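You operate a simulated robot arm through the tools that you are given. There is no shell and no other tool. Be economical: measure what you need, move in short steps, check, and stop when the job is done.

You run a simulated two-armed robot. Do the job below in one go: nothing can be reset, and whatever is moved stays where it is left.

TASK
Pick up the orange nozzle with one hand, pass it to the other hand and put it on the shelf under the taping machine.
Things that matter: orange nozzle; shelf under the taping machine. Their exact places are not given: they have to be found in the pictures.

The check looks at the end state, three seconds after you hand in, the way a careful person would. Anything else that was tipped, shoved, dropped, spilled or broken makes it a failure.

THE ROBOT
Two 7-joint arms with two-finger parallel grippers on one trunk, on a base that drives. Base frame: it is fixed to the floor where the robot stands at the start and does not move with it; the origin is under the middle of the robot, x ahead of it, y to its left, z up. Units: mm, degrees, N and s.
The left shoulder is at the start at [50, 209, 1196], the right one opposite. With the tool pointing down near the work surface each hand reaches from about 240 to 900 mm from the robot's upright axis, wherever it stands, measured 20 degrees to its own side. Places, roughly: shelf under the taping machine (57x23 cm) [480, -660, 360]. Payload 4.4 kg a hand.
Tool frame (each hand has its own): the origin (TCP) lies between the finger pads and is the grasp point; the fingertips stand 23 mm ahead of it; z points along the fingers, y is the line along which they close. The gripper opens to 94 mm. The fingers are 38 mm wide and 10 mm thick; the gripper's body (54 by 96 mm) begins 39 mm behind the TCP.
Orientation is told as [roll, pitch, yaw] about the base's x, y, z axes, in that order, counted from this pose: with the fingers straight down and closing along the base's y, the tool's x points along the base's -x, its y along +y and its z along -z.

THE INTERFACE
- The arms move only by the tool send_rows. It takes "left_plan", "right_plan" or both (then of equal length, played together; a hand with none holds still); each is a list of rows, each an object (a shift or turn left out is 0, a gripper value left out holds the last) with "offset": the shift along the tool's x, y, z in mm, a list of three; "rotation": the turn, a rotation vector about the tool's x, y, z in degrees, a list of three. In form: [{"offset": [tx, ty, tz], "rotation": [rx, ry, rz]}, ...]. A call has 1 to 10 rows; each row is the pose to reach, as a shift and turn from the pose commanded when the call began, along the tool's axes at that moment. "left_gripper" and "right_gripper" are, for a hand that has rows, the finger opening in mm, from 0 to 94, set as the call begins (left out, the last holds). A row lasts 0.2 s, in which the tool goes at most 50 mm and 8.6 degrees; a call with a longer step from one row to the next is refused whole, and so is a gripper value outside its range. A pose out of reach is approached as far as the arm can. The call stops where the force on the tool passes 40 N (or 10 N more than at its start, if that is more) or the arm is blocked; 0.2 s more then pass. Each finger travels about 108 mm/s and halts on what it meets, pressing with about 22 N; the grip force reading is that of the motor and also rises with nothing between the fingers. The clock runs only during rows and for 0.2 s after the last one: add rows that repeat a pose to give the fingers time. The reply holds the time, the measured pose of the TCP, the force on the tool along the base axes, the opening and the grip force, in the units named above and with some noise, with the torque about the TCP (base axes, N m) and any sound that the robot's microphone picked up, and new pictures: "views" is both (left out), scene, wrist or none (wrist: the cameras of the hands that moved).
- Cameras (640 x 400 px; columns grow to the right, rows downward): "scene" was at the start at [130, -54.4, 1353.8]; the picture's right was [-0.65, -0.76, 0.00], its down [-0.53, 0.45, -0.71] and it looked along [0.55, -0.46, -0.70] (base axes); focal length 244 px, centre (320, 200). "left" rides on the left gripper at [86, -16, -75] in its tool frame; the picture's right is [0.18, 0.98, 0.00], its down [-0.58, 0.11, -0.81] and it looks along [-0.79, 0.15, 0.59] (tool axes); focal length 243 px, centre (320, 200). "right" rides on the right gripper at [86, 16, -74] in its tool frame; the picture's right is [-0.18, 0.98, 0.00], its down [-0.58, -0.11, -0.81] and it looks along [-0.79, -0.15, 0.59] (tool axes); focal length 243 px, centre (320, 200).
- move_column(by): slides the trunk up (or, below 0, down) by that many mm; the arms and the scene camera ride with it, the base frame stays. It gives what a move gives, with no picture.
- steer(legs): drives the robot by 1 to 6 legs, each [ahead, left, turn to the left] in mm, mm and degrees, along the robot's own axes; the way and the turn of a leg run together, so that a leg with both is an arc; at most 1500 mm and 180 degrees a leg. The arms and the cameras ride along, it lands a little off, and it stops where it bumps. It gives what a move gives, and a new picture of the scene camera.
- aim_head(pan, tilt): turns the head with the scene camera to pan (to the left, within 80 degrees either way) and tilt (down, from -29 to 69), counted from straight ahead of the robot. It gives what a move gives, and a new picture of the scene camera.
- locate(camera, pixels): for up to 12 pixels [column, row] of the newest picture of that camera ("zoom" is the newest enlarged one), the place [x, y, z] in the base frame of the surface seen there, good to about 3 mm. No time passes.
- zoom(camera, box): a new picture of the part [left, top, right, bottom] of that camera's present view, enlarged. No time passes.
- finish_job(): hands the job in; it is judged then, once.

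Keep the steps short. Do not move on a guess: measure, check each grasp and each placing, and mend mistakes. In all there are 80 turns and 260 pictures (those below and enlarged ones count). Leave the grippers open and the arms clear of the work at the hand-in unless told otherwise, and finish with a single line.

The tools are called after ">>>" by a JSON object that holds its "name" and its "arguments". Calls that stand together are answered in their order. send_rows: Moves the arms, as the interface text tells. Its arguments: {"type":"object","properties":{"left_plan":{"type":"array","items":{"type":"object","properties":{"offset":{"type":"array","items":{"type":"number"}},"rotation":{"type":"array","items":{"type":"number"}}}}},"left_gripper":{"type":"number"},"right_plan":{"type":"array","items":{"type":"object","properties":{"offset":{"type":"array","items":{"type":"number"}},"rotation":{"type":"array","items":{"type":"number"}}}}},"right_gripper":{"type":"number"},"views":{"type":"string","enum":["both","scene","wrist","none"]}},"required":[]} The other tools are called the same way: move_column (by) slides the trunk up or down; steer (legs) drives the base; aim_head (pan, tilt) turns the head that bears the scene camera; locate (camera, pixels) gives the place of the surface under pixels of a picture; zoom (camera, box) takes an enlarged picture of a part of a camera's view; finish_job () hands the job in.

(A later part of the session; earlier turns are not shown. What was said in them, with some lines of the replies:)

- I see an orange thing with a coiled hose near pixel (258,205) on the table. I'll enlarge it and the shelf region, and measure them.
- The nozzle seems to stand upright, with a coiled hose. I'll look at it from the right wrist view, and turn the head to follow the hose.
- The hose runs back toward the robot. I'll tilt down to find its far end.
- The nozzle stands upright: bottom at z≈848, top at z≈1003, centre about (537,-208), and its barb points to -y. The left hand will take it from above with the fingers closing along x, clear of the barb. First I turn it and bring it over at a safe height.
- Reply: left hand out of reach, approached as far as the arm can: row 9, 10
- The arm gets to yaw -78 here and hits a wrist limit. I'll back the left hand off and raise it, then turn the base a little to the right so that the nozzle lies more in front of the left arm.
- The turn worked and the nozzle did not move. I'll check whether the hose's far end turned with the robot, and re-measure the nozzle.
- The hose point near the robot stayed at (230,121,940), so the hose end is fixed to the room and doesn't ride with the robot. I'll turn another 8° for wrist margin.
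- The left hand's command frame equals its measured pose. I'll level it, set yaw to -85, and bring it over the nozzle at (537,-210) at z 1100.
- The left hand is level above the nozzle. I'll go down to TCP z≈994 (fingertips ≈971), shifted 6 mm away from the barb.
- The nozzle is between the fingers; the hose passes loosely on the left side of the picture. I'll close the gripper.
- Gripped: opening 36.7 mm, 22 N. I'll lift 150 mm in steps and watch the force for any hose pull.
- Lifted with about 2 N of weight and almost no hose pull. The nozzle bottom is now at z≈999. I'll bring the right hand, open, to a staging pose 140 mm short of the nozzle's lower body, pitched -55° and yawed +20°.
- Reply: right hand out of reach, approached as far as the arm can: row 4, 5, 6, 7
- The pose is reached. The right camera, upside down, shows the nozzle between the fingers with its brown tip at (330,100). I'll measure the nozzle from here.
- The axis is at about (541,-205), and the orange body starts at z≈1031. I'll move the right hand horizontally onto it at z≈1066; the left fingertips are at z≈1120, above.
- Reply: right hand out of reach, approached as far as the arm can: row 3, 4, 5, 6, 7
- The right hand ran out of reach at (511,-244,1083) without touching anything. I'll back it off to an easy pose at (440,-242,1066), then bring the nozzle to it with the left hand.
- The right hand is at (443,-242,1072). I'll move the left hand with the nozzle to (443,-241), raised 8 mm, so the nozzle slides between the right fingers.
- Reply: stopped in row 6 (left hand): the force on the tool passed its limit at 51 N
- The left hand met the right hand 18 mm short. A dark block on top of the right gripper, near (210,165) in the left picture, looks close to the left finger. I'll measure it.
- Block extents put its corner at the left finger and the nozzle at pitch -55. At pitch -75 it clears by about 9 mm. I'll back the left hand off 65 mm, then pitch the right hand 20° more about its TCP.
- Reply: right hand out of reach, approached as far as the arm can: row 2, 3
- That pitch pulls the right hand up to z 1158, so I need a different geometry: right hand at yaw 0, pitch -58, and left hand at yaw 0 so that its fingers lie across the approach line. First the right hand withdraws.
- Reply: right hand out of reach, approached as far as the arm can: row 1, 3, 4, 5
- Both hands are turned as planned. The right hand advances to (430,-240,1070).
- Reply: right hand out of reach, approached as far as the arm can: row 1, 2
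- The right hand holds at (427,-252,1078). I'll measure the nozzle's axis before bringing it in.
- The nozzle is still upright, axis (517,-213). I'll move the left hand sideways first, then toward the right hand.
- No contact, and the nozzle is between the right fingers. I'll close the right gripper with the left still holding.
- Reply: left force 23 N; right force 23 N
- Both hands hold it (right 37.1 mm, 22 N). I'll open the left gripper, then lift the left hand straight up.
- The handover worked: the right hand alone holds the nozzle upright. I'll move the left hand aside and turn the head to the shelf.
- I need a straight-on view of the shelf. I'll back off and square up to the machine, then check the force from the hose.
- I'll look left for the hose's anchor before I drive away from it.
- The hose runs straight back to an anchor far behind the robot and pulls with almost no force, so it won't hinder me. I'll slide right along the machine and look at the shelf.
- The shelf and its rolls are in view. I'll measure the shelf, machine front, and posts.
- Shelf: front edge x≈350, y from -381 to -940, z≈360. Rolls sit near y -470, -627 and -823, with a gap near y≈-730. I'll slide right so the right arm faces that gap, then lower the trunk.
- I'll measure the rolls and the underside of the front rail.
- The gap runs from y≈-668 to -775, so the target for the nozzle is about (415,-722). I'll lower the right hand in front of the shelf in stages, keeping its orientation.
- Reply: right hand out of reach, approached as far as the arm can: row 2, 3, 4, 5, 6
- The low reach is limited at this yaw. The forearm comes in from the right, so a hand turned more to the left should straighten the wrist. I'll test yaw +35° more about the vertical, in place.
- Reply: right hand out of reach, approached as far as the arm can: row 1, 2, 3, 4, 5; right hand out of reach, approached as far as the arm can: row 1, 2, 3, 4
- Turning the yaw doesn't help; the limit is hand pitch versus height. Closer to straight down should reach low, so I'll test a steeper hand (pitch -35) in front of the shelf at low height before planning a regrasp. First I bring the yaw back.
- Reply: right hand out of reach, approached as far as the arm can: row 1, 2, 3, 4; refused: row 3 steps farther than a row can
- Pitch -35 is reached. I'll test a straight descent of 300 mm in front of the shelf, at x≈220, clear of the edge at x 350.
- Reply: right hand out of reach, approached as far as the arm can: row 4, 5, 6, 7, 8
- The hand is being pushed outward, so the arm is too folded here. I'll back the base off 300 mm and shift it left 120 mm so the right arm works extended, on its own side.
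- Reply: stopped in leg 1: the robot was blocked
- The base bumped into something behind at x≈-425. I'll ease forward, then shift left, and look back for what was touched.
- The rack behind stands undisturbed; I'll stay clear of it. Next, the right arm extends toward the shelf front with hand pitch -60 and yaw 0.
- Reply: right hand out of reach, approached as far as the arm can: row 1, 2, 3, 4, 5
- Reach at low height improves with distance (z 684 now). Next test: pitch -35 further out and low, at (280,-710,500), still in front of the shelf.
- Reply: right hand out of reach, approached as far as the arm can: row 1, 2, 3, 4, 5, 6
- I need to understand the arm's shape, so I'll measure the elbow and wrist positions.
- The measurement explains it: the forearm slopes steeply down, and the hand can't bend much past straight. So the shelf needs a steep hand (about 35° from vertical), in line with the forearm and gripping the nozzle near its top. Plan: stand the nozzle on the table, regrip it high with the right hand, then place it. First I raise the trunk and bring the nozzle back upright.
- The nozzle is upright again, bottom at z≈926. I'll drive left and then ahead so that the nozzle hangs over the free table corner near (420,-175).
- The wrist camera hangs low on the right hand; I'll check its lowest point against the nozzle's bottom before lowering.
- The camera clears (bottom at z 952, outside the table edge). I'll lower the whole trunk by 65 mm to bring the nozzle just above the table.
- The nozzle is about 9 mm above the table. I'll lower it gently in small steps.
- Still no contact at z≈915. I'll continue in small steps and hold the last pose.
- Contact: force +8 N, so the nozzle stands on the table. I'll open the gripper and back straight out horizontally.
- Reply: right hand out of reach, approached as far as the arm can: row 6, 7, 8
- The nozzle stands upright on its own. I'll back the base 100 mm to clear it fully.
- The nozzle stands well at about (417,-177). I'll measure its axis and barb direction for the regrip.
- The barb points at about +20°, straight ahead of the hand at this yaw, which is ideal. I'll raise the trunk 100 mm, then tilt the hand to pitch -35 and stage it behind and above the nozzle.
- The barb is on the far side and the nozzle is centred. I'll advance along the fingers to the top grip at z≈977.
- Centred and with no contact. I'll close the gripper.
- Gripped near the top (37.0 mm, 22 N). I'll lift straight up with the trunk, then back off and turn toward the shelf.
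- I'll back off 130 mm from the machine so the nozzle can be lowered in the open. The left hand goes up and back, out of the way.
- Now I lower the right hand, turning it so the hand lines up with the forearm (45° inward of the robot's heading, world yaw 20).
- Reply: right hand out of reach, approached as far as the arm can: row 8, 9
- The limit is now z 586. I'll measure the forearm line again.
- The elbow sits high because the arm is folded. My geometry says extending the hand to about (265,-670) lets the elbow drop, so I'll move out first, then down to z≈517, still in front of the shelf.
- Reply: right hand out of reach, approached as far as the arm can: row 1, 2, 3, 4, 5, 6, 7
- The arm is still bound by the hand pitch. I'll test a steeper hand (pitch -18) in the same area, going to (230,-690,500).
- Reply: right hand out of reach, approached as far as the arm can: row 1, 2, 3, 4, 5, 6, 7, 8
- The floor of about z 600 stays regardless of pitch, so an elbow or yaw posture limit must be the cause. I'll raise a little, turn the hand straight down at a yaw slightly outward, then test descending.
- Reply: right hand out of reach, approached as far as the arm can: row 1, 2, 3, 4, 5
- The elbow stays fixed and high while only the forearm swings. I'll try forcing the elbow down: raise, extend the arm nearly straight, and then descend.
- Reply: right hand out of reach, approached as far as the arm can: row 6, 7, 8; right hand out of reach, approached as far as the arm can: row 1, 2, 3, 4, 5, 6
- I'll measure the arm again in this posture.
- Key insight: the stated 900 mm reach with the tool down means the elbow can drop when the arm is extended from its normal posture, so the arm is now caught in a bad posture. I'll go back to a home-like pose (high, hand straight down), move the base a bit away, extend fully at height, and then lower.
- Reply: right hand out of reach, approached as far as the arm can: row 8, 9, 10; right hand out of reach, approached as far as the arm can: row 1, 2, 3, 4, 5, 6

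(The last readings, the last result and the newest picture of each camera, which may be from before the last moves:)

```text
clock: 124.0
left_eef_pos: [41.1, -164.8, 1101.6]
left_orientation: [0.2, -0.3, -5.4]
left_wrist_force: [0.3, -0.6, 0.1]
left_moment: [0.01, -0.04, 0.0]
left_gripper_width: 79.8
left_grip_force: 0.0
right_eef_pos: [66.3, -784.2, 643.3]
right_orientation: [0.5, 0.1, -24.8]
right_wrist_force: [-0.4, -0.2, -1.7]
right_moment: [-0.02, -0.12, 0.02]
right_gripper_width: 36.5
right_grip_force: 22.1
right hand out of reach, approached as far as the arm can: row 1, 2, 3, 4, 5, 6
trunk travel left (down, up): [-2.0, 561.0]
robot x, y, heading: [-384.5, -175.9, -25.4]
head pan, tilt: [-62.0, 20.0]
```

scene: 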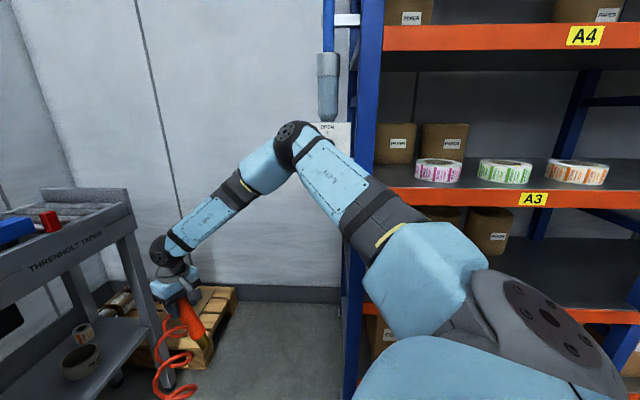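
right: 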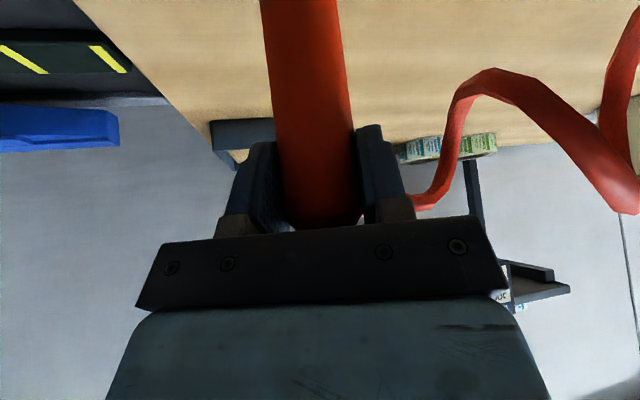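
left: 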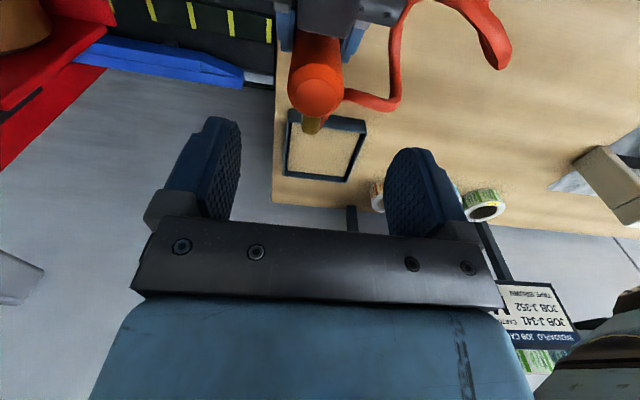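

The elbow's behaviour fits a sideways-mounted shoulder: the elbow gets lower the more the upper arm points out to the side. So I should reach the shelf with the right arm out sideways: robot heading +25, hand about 730 mm to the robot's right. I'll retract, turn the base, and form that pose at z 750 in open space.

>>> {"name": "send_rows", "arguments": {"right_plan": [{"offset": [5, -3, -35]}, {"offset": [15, -8, -68]}, {"offset": [35, -16, -98]}, {"offset": [60, -26, -125]}, {"offset": [85, -37, -150]}, {"offset": [112, -48, -172]}, {"offset": [140, -60, -192]}, {"offset": [168, -72, -210]}, {"offset": [195, -84, -225]}, {"offset": [218, -94, -237]}], "views": "none"}}

>>> {"name": "steer", "arguments": {"legs": [[0, 0, 50.5]]}}

>>> {"name": "send_rows", "arguments": {"right_plan": [{"offset": [9.4, -27.8, 13], "rotation": [0.46, -3.48, 1.45]}, {"offset": [18.8, -55.6, 26], "rotation": [0.92, -6.96, 2.9]}, {"offset": [28.2, -83.4, 39], "rotation": [1.38, -10.44, 4.35]}, {"offset": [37.6, -111.2, 52], "rotation": [1.84, -13.92, 5.8]}, {"offset": [47, -139, 65], "rotation": [2.3, -17.4, 7.25]}, {"offset": [56.4, -166.8, 78], "rotation": [2.76, -20.88, 8.7]}, {"offset": [65.8, -194.6, 91], "rotation": [3.22, -24.36, 10.15]}, {"offset": [75.2, -222.4, 104], "rotation": [3.68, -27.84, 11.6]}, {"offset": [84.6, -250.2, 117], "rotation": [4.14, -31.32, 13.05]}, {"offset": [94, -278, 130], "rotation": [4.6, -34.8, 14.5]}], "views": "none"}}

>>> {"name": "aim_head", "arguments": {"pan": -75, "tilt": 35}}

```text
clock: 126.2
left_eef_pos: [39.6, -163.3, 1101.7]
left_orientation: [0.2, -0.2, -5.3]
left_wrist_force: [-0.5, -0.6, 0.5]
left_moment: [0.02, -0.03, -0.01]
left_gripper_width: 80.2
left_grip_force: 0.0
right_eef_pos: [-172.3, -780.8, 882.3]
right_orientation: [0.5, 0.2, -24.7]
right_wrist_force: [-0.5, 0.1, -3.3]
right_moment: [-0.03, -0.04, 0.03]
right_gripper_width: 36.5
right_grip_force: 21.7
trunk travel left (down, up): [-2.0, 561.0]
robot x, y, heading: [-383.1, -173.2, -25.1]
head pan, tilt: [-62.0, 20.0]
```

```text
clock: 128.9
left_eef_pos: [-125.5, 161.2, 1101.4]
left_orientation: [0.2, -0.4, 45.5]
left_wrist_force: [0.5, 0.2, -0.2]
left_moment: [0.03, -0.06, 0.02]
left_gripper_width: 80.1
left_grip_force: 0.1
right_eef_pos: [220.0, -389.9, 882.2]
right_orientation: [0.5, 0.4, 26.3]
right_wrist_force: [-0.9, 0.1, -2.3]
right_moment: [0.04, -0.06, -0.01]
right_gripper_width: 36.5
right_grip_force: 21.9
trunk travel left (down, up): [-2.0, 561.0]
robot x, y, heading: [-381.1, -171.8, 25.7]
head pan, tilt: [-62.0, 20.0]
```

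scene: 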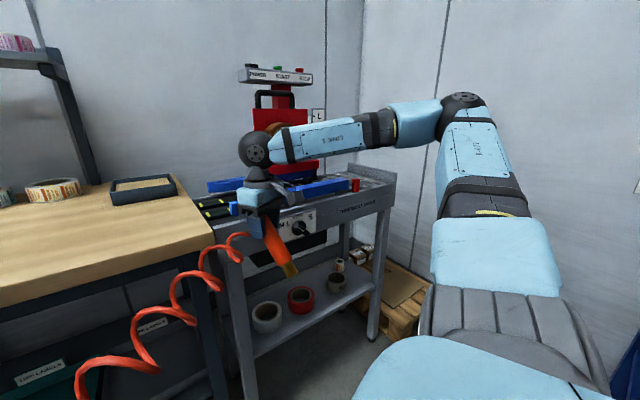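

```text
clock: 131.1
left_eef_pos: [-126.7, 160.5, 1101.1]
left_orientation: [0.3, -0.4, 45.7]
left_wrist_force: [0.2, 0.0, 0.1]
left_moment: [-0.01, -0.04, 0.0]
left_gripper_width: 80.0
left_grip_force: 0.2
right_eef_pos: [257.5, -684.7, 751.8]
right_orientation: [0.5, -34.7, 11.0]
right_wrist_force: [0.8, 0.3, -2.2]
right_moment: [0.02, 0.04, 0.02]
right_gripper_width: 36.2
right_grip_force: 22.2
trunk travel left (down, up): [-2.0, 561.0]
robot x, y, heading: [-386.8, -173.8, 25.7]
head pan, tilt: [-62.0, 20.0]
```

```text
clock: 131.8
left_eef_pos: [-126.4, 161.0, 1099.5]
left_orientation: [0.2, -0.3, 45.6]
left_wrist_force: [0.0, 0.5, -0.4]
left_moment: [0.03, -0.01, -0.02]
left_gripper_width: 80.1
left_grip_force: 0.0
right_eef_pos: [255.8, -684.0, 751.6]
right_orientation: [0.5, -34.7, 11.0]
right_wrist_force: [-0.5, 0.1, -2.7]
right_moment: [-0.01, -0.01, 0.01]
right_gripper_width: 36.6
right_grip_force: 21.9
trunk travel left (down, up): [-2.0, 561.0]
robot x, y, heading: [-381.2, -176.2, 25.9]
head pan, tilt: [-75.0, 35.0]
```

scene: 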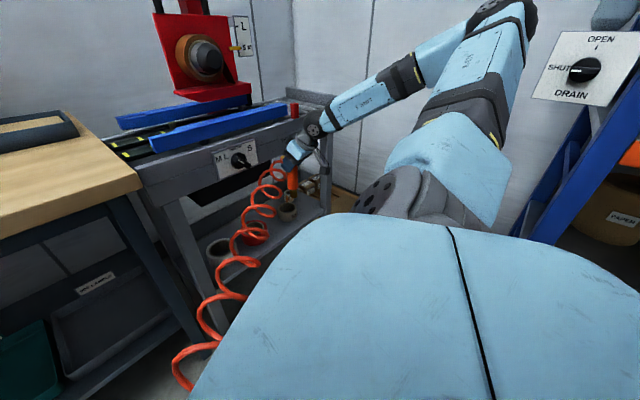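

The pose is fully reached. Now I descend straight in front of the shelf to z≈520.

>>> {"name": "send_rows", "arguments": {"right_plan": [{"offset": [18.7, 0, 27]}, {"offset": [37.4, 0, 54]}, {"offset": [56, 0, 81]}, {"offset": [75, 0, 108]}, {"offset": [93.6, 0, 135]}, {"offset": [112, 0, 162]}, {"offset": [131, 0, 189]}], "views": "scene"}}

```text
clock: 133.4
left_eef_pos: [-125.4, 160.4, 1100.4]
left_orientation: [0.3, -0.3, 45.6]
left_wrist_force: [-1.0, 1.4, -0.5]
left_moment: [0.01, 0.02, 0.02]
left_gripper_width: 80.1
left_grip_force: 0.0
right_eef_pos: [255.6, -679.9, 519.0]
right_orientation: [0.6, -34.7, 11.0]
right_wrist_force: [-0.3, -0.2, -2.8]
right_moment: [-0.01, -0.01, 0.0]
right_gripper_width: 36.4
right_grip_force: 21.8
trunk travel left (down, up): [-2.0, 561.0]
robot x, y, heading: [-379.8, -178.7, 25.8]
head pan, tilt: [-75.0, 35.0]
```

scene: 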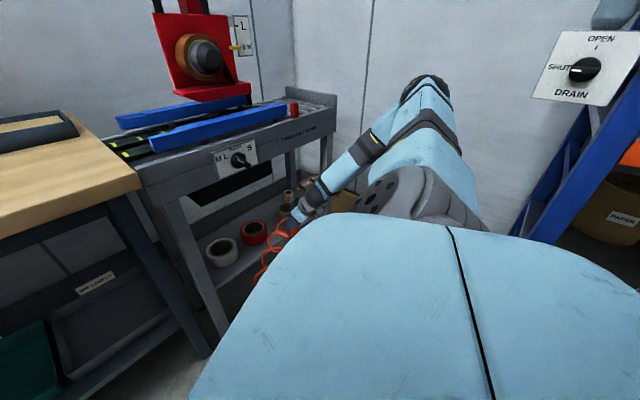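

The sideways posture works: z 519 is reached with the nozzle upright (bottom ≈ 388). Before inserting, I'll check the forearm line against the machine's front rail (x≥340), and look through the wrist camera.

>>> {"name": "locate", "arguments": {"camera": "scene", "pixels": [[425, 85], [390, 130], [365, 150], [340, 170], [320, 190], [305, 205], [298, 218], [294, 228], [286, 205], [252, 240], [277, 225]]}}

>>> {"name": "zoom", "arguments": {"camera": "scene", "box": [190, 140, 390, 290]}}

>>> {"name": "zoom", "arguments": {"camera": "right", "box": [0, 0, 640, 400]}}

```text
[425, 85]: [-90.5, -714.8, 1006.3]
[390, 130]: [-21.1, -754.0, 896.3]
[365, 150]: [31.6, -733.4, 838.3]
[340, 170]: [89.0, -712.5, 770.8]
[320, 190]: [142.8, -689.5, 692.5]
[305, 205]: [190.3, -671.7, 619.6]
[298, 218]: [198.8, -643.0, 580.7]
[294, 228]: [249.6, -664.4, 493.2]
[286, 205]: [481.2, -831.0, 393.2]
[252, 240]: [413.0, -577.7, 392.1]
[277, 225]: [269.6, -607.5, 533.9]
```

```text
2.67 times, centred on (290, 215) of scene
```

zoom: 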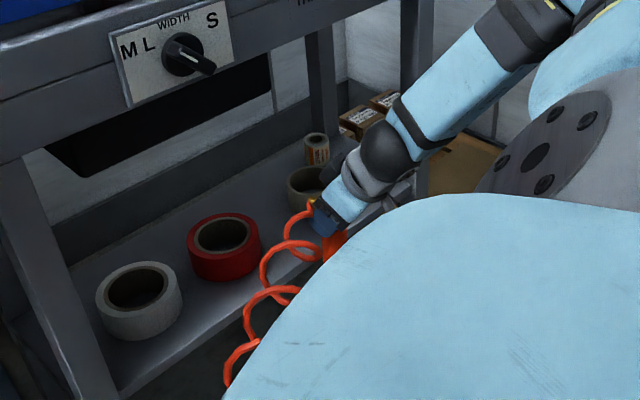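

```text
1.00 times, centred on (320, 200) of right (not enlarged: the box is as wide or as high as the picture)
```

zoom: 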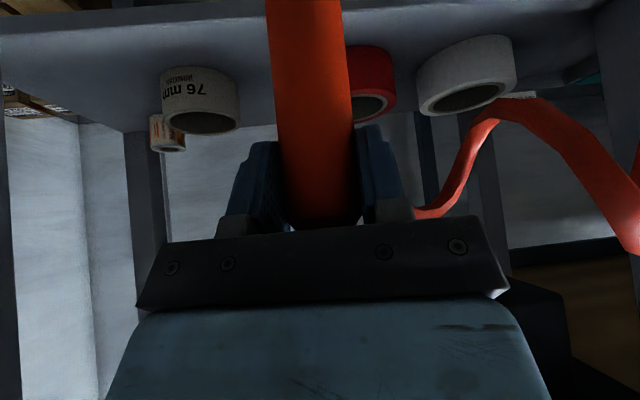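

The forearm would come close to the rail with the nozzle at x 412, so I'll aim for nozzle x≈395 (45 mm inside the edge) and y≈-722. I'll drive the base diagonally; the nozzle bottom clears the shelf by about 28 mm.

>>> {"name": "steer", "arguments": {"legs": [[100, -92, 0]]}}

>>> {"name": "zoom", "arguments": {"camera": "right", "box": [0, 0, 640, 400]}}

>>> {"name": "zoom", "arguments": {"camera": "scene", "box": [190, 100, 390, 250]}}

```text
clock: 134.9
left_eef_pos: [7.1, 122.7, 1101.3]
left_orientation: [0.3, -0.3, 45.5]
left_wrist_force: [0.5, 0.1, -0.5]
left_moment: [0.02, 0.02, 0.01]
left_gripper_width: 80.1
left_grip_force: 0.2
right_eef_pos: [389.3, -718.4, 520.3]
right_orientation: [0.4, -34.7, 10.9]
right_wrist_force: [-0.3, 0.2, -2.7]
right_moment: [0.03, -0.02, 0.02]
right_gripper_width: 36.5
right_grip_force: 22.4
trunk travel left (down, up): [-2.0, 561.0]
robot x, y, heading: [-251.9, -214.8, 25.8]
head pan, tilt: [-75.0, 35.0]
```

scene: 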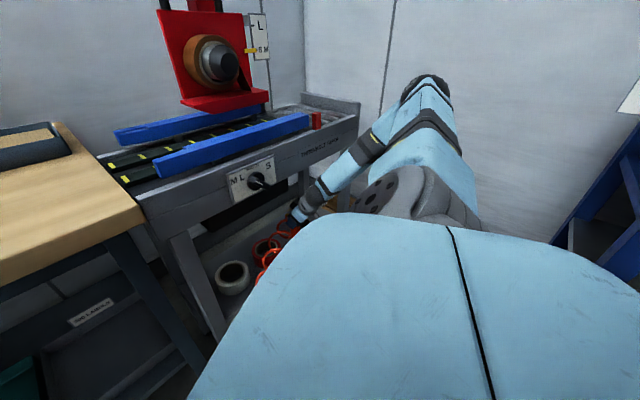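

```text
1.00 times, centred on (320, 200) of right (not enlarged: the box is as wide or as high as the picture)
```

zoom: 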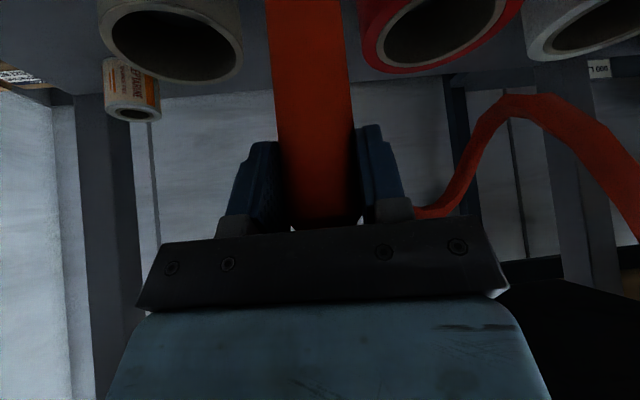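

```text
2.67 times, centred on (290, 175) of scene
```

zoom: 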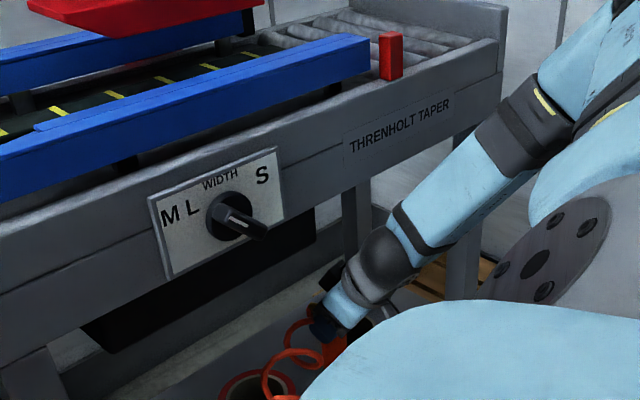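

The nozzle is between the rolls, clear of the rail. I'll lower 25 mm, then creep.

>>> {"name": "send_rows", "arguments": {"right_plan": [{"offset": [4.6, 0, 6.6]}, {"offset": [9.1, 0, 13.2]}, {"offset": [13.7, 0, 19.7]}, {"offset": [14.2, 0, 20.5]}], "views": "none"}}

>>> {"name": "send_rows", "arguments": {"right_plan": [{"offset": [0.6, 0, 0.8]}, {"offset": [1.1, 0, 1.6]}, {"offset": [1.1, 0, 1.6]}], "views": "wrist"}}

```text
clock: 135.9
left_eef_pos: [7.2, 122.6, 1100.9]
left_orientation: [0.3, -0.2, 45.6]
left_wrist_force: [0.3, -0.1, -0.4]
left_moment: [0.01, 0.01, 0.03]
left_gripper_width: 80.0
left_grip_force: 0.0
right_eef_pos: [389.2, -718.3, 495.5]
right_orientation: [0.5, -34.6, 11.0]
right_wrist_force: [0.5, 0.6, -3.0]
right_moment: [-0.03, 0.02, 0.0]
right_gripper_width: 36.6
right_grip_force: 22.2
trunk travel left (down, up): [-2.0, 561.0]
robot x, y, heading: [-252.3, -218.0, 25.7]
head pan, tilt: [-75.0, 35.0]
```

```text
clock: 136.7
left_eef_pos: [6.4, 122.5, 1100.4]
left_orientation: [0.3, -0.3, 45.6]
left_wrist_force: [-0.3, 0.7, 0.2]
left_moment: [0.01, -0.05, 0.0]
left_gripper_width: 79.9
left_grip_force: 0.1
right_eef_pos: [389.7, -717.4, 493.0]
right_orientation: [0.5, -34.7, 11.0]
right_wrist_force: [0.4, 0.2, -1.8]
right_moment: [0.0, -0.01, 0.02]
right_gripper_width: 36.4
right_grip_force: 22.0
trunk travel left (down, up): [-2.0, 561.0]
robot x, y, heading: [-253.5, -215.6, 25.8]
head pan, tilt: [-75.0, 35.0]
```

right: 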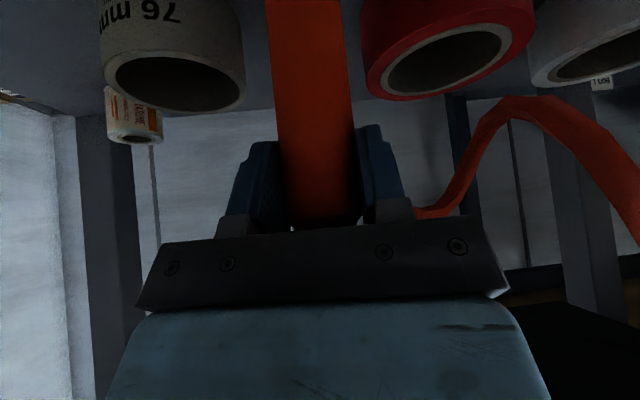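

No contact yet at z 493. Two more 2 mm creeps.

>>> {"name": "send_rows", "arguments": {"right_plan": [{"offset": [0.6, 0, 0.8]}, {"offset": [1.1, 0, 1.6]}, {"offset": [1.1, 0, 1.6]}], "views": "none"}}

>>> {"name": "send_rows", "arguments": {"right_plan": [{"offset": [0.6, 0, 0.8]}, {"offset": [0.6, 0, 0.8]}], "views": "none"}}

```text
clock: 137.5
left_eef_pos: [8.3, 122.5, 1100.9]
left_orientation: [0.3, -0.2, 45.6]
left_wrist_force: [0.0, -0.7, 0.5]
left_moment: [-0.04, 0.01, 0.0]
left_gripper_width: 79.9
left_grip_force: 0.1
right_eef_pos: [388.9, -717.6, 491.9]
right_orientation: [0.4, -34.7, 11.1]
right_wrist_force: [-0.3, -0.7, -1.2]
right_moment: [-0.01, 0.0, -0.01]
right_gripper_width: 36.4
right_grip_force: 21.8
trunk travel left (down, up): [-2.0, 561.0]
robot x, y, heading: [-251.5, -212.6, 25.5]
head pan, tilt: [-75.0, 35.0]
```

```text
clock: 138.1
left_eef_pos: [6.9, 121.8, 1100.7]
left_orientation: [0.2, -0.3, 45.6]
left_wrist_force: [0.7, 0.2, -0.9]
left_moment: [-0.01, -0.01, 0.02]
left_gripper_width: 80.0
left_grip_force: 0.1
right_eef_pos: [388.3, -718.0, 490.5]
right_orientation: [0.5, -34.7, 11.0]
right_wrist_force: [0.1, -0.6, -2.8]
right_moment: [0.0, -0.01, 0.02]
right_gripper_width: 36.3
right_grip_force: 21.7
trunk travel left (down, up): [-2.0, 561.0]
robot x, y, heading: [-255.1, -216.3, 25.7]
head pan, tilt: [-75.0, 35.0]
```

>>> {"name": "send_rows", "arguments": {"right_plan": [{"offset": [0.6, 0, 0.8]}, {"offset": [0.9, 0, 1.2]}, {"offset": [0.9, 0, 1.2]}], "views": "none"}}

>>> {"name": "send_rows", "arguments": {"right_plan": [{"offset": [0.6, 0, 0.8]}, {"offset": [0.6, 0, 0.8]}], "views": "none"}}

```text
clock: 138.9
left_eef_pos: [5.7, 122.7, 1100.9]
left_orientation: [0.1, -0.3, 45.7]
left_wrist_force: [0.5, 0.0, -0.2]
left_moment: [0.01, 0.03, 0.01]
left_gripper_width: 80.1
left_grip_force: 0.0
right_eef_pos: [388.2, -717.4, 489.0]
right_orientation: [0.6, -34.7, 11.0]
right_wrist_force: [-0.4, -0.5, -0.9]
right_moment: [0.01, 0.1, -0.01]
right_gripper_width: 36.5
right_grip_force: 21.7
trunk travel left (down, up): [-2.0, 561.0]
robot x, y, heading: [-252.3, -214.2, 25.9]
head pan, tilt: [-75.0, 35.0]
```

```text
clock: 139.5
left_eef_pos: [5.6, 121.5, 1101.0]
left_orientation: [0.3, -0.3, 45.6]
left_wrist_force: [-0.2, 0.6, 0.7]
left_moment: [0.0, -0.02, 0.0]
left_gripper_width: 79.9
left_grip_force: 0.1
right_eef_pos: [387.7, -718.2, 489.2]
right_orientation: [0.4, -34.6, 11.0]
right_wrist_force: [-2.1, 2.5, 4.5]
right_moment: [0.18, 0.26, 0.0]
right_gripper_width: 36.5
right_grip_force: 22.0
trunk travel left (down, up): [-2.0, 561.0]
robot x, y, heading: [-250.2, -211.0, 25.8]
head pan, tilt: [-75.0, 35.0]
```

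Contact: the vertical force turned to +4.5 N, so the nozzle rests on the shelf. I'll open the gripper and withdraw along the fingers.

>>> {"name": "send_rows", "arguments": {"right_plan": [{}, {}, {}, {}, {"offset": [0, 0, -15]}, {"offset": [0, 0, -35]}, {"offset": [0, 0, -60]}, {"offset": [0, 0, -90]}, {"offset": [0, 0, -120]}], "right_gripper": 80}}

```text
clock: 141.5
left_eef_pos: [4.9, 122.6, 1100.3]
left_orientation: [0.2, -0.3, 45.6]
left_wrist_force: [-0.7, -0.5, -0.1]
left_moment: [0.01, 0.03, 0.0]
left_gripper_width: 80.0
left_grip_force: 0.0
right_eef_pos: [321.0, -730.2, 586.8]
right_orientation: [0.4, -34.7, 11.0]
right_wrist_force: [-1.2, 0.8, 0.7]
right_moment: [0.0, -0.01, 0.06]
right_gripper_width: 80.1
right_grip_force: 0.1
trunk travel left (down, up): [-2.0, 561.0]
robot x, y, heading: [-255.6, -215.3, 25.9]
head pan, tilt: [-75.0, 35.0]
```

scene: 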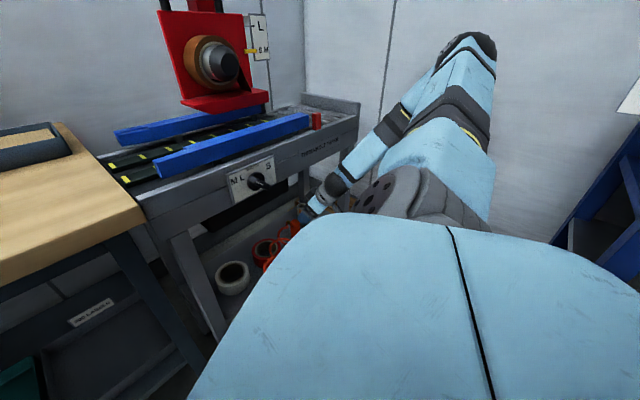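
right: 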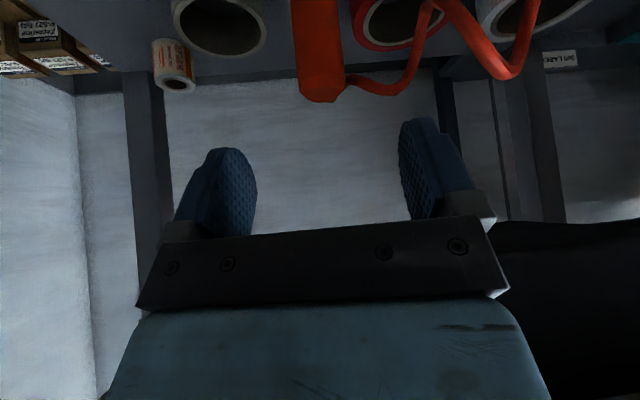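

The nozzle stands on the shelf and the hand is free of it. I'll drive the base back the way it came and look.

>>> {"name": "steer", "arguments": {"legs": [[-110, 100, 0]]}}

>>> {"name": "aim_head", "arguments": {"pan": -66, "tilt": 38}}

>>> {"name": "zoom", "arguments": {"camera": "scene", "box": [160, 130, 400, 280]}}

>>> {"name": "zoom", "arguments": {"camera": "right", "box": [120, 0, 520, 250]}}

```text
clock: 143.1
left_eef_pos: [-136.6, 162.1, 1100.0]
left_orientation: [0.2, -0.3, 45.4]
left_wrist_force: [-0.7, 0.1, 0.4]
left_moment: [0.02, -0.03, 0.02]
left_gripper_width: 79.9
left_grip_force: 0.1
right_eef_pos: [174.3, -692.8, 586.9]
right_orientation: [0.4, -34.7, 10.7]
right_wrist_force: [1.1, -0.3, -0.3]
right_moment: [0.0, 0.01, 0.01]
right_gripper_width: 79.7
right_grip_force: 0.0
trunk travel left (down, up): [-2.0, 561.0]
robot x, y, heading: [-394.0, -174.1, 25.7]
head pan, tilt: [-75.0, 35.0]
```

scene: 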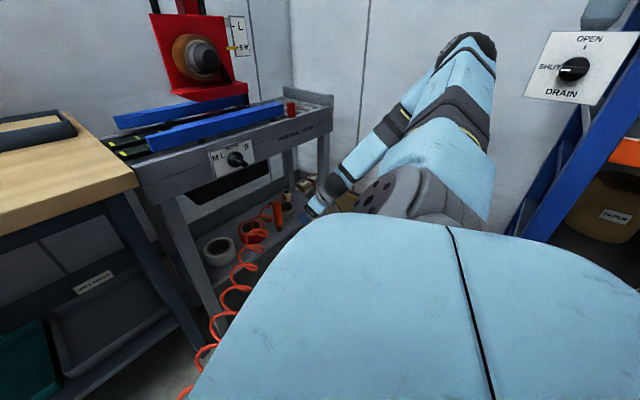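

```text
clock: 143.8
left_eef_pos: [-137.7, 160.9, 1101.7]
left_orientation: [0.2, -0.2, 45.4]
left_wrist_force: [-0.1, 0.5, 0.4]
left_moment: [-0.01, -0.03, -0.02]
left_gripper_width: 79.9
left_grip_force: 0.1
right_eef_pos: [174.1, -692.3, 586.9]
right_orientation: [0.5, -34.7, 10.8]
right_wrist_force: [0.1, -0.6, 0.1]
right_moment: [0.0, 0.0, -0.01]
right_gripper_width: 80.0
right_grip_force: 0.1
trunk travel left (down, up): [-2.0, 561.0]
robot x, y, heading: [-397.0, -172.1, 25.3]
head pan, tilt: [-66.0, 38.0]
```

scene: 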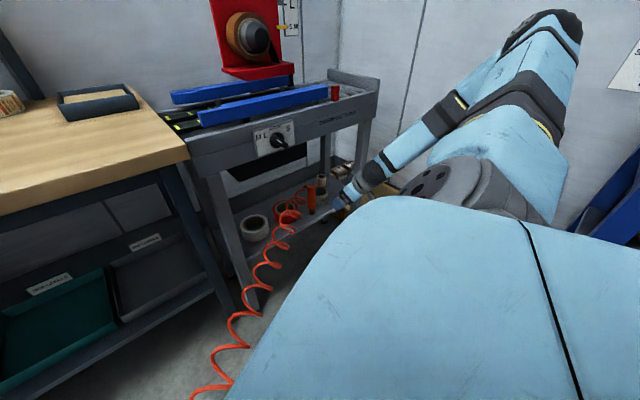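

```text
2.67 times, centred on (280, 205) of scene
```

zoom: 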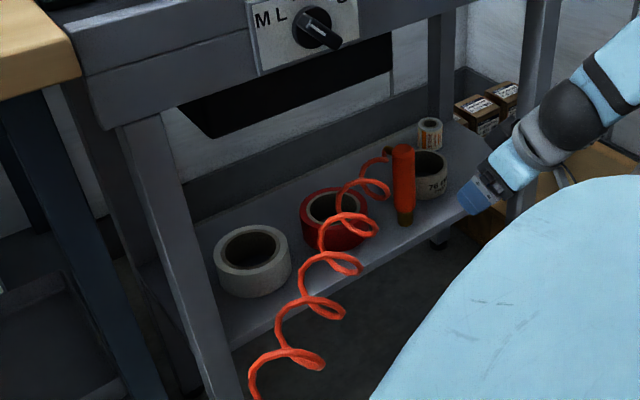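

```text
1.60 times, centred on (320, 125) of right
```

zoom: 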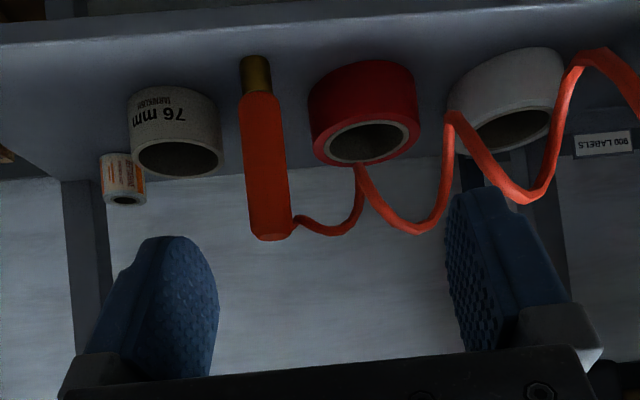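

The nozzle stands upright on the shelf between the red and beige rolls. All the rolls are where they were, both grippers are open, and both arms are clear. I'm handing in.

>>> {"name": "finish_job", "arguments": {}}

```text
The job is handed in.
```

The orange nozzle was picked up with the left hand, passed to the right hand (which set it on the table once to regrip it), and now stands upright on the shelf under the taping machine; the base bumped something behind it once while reversing, and the rack there looked undisturbed.
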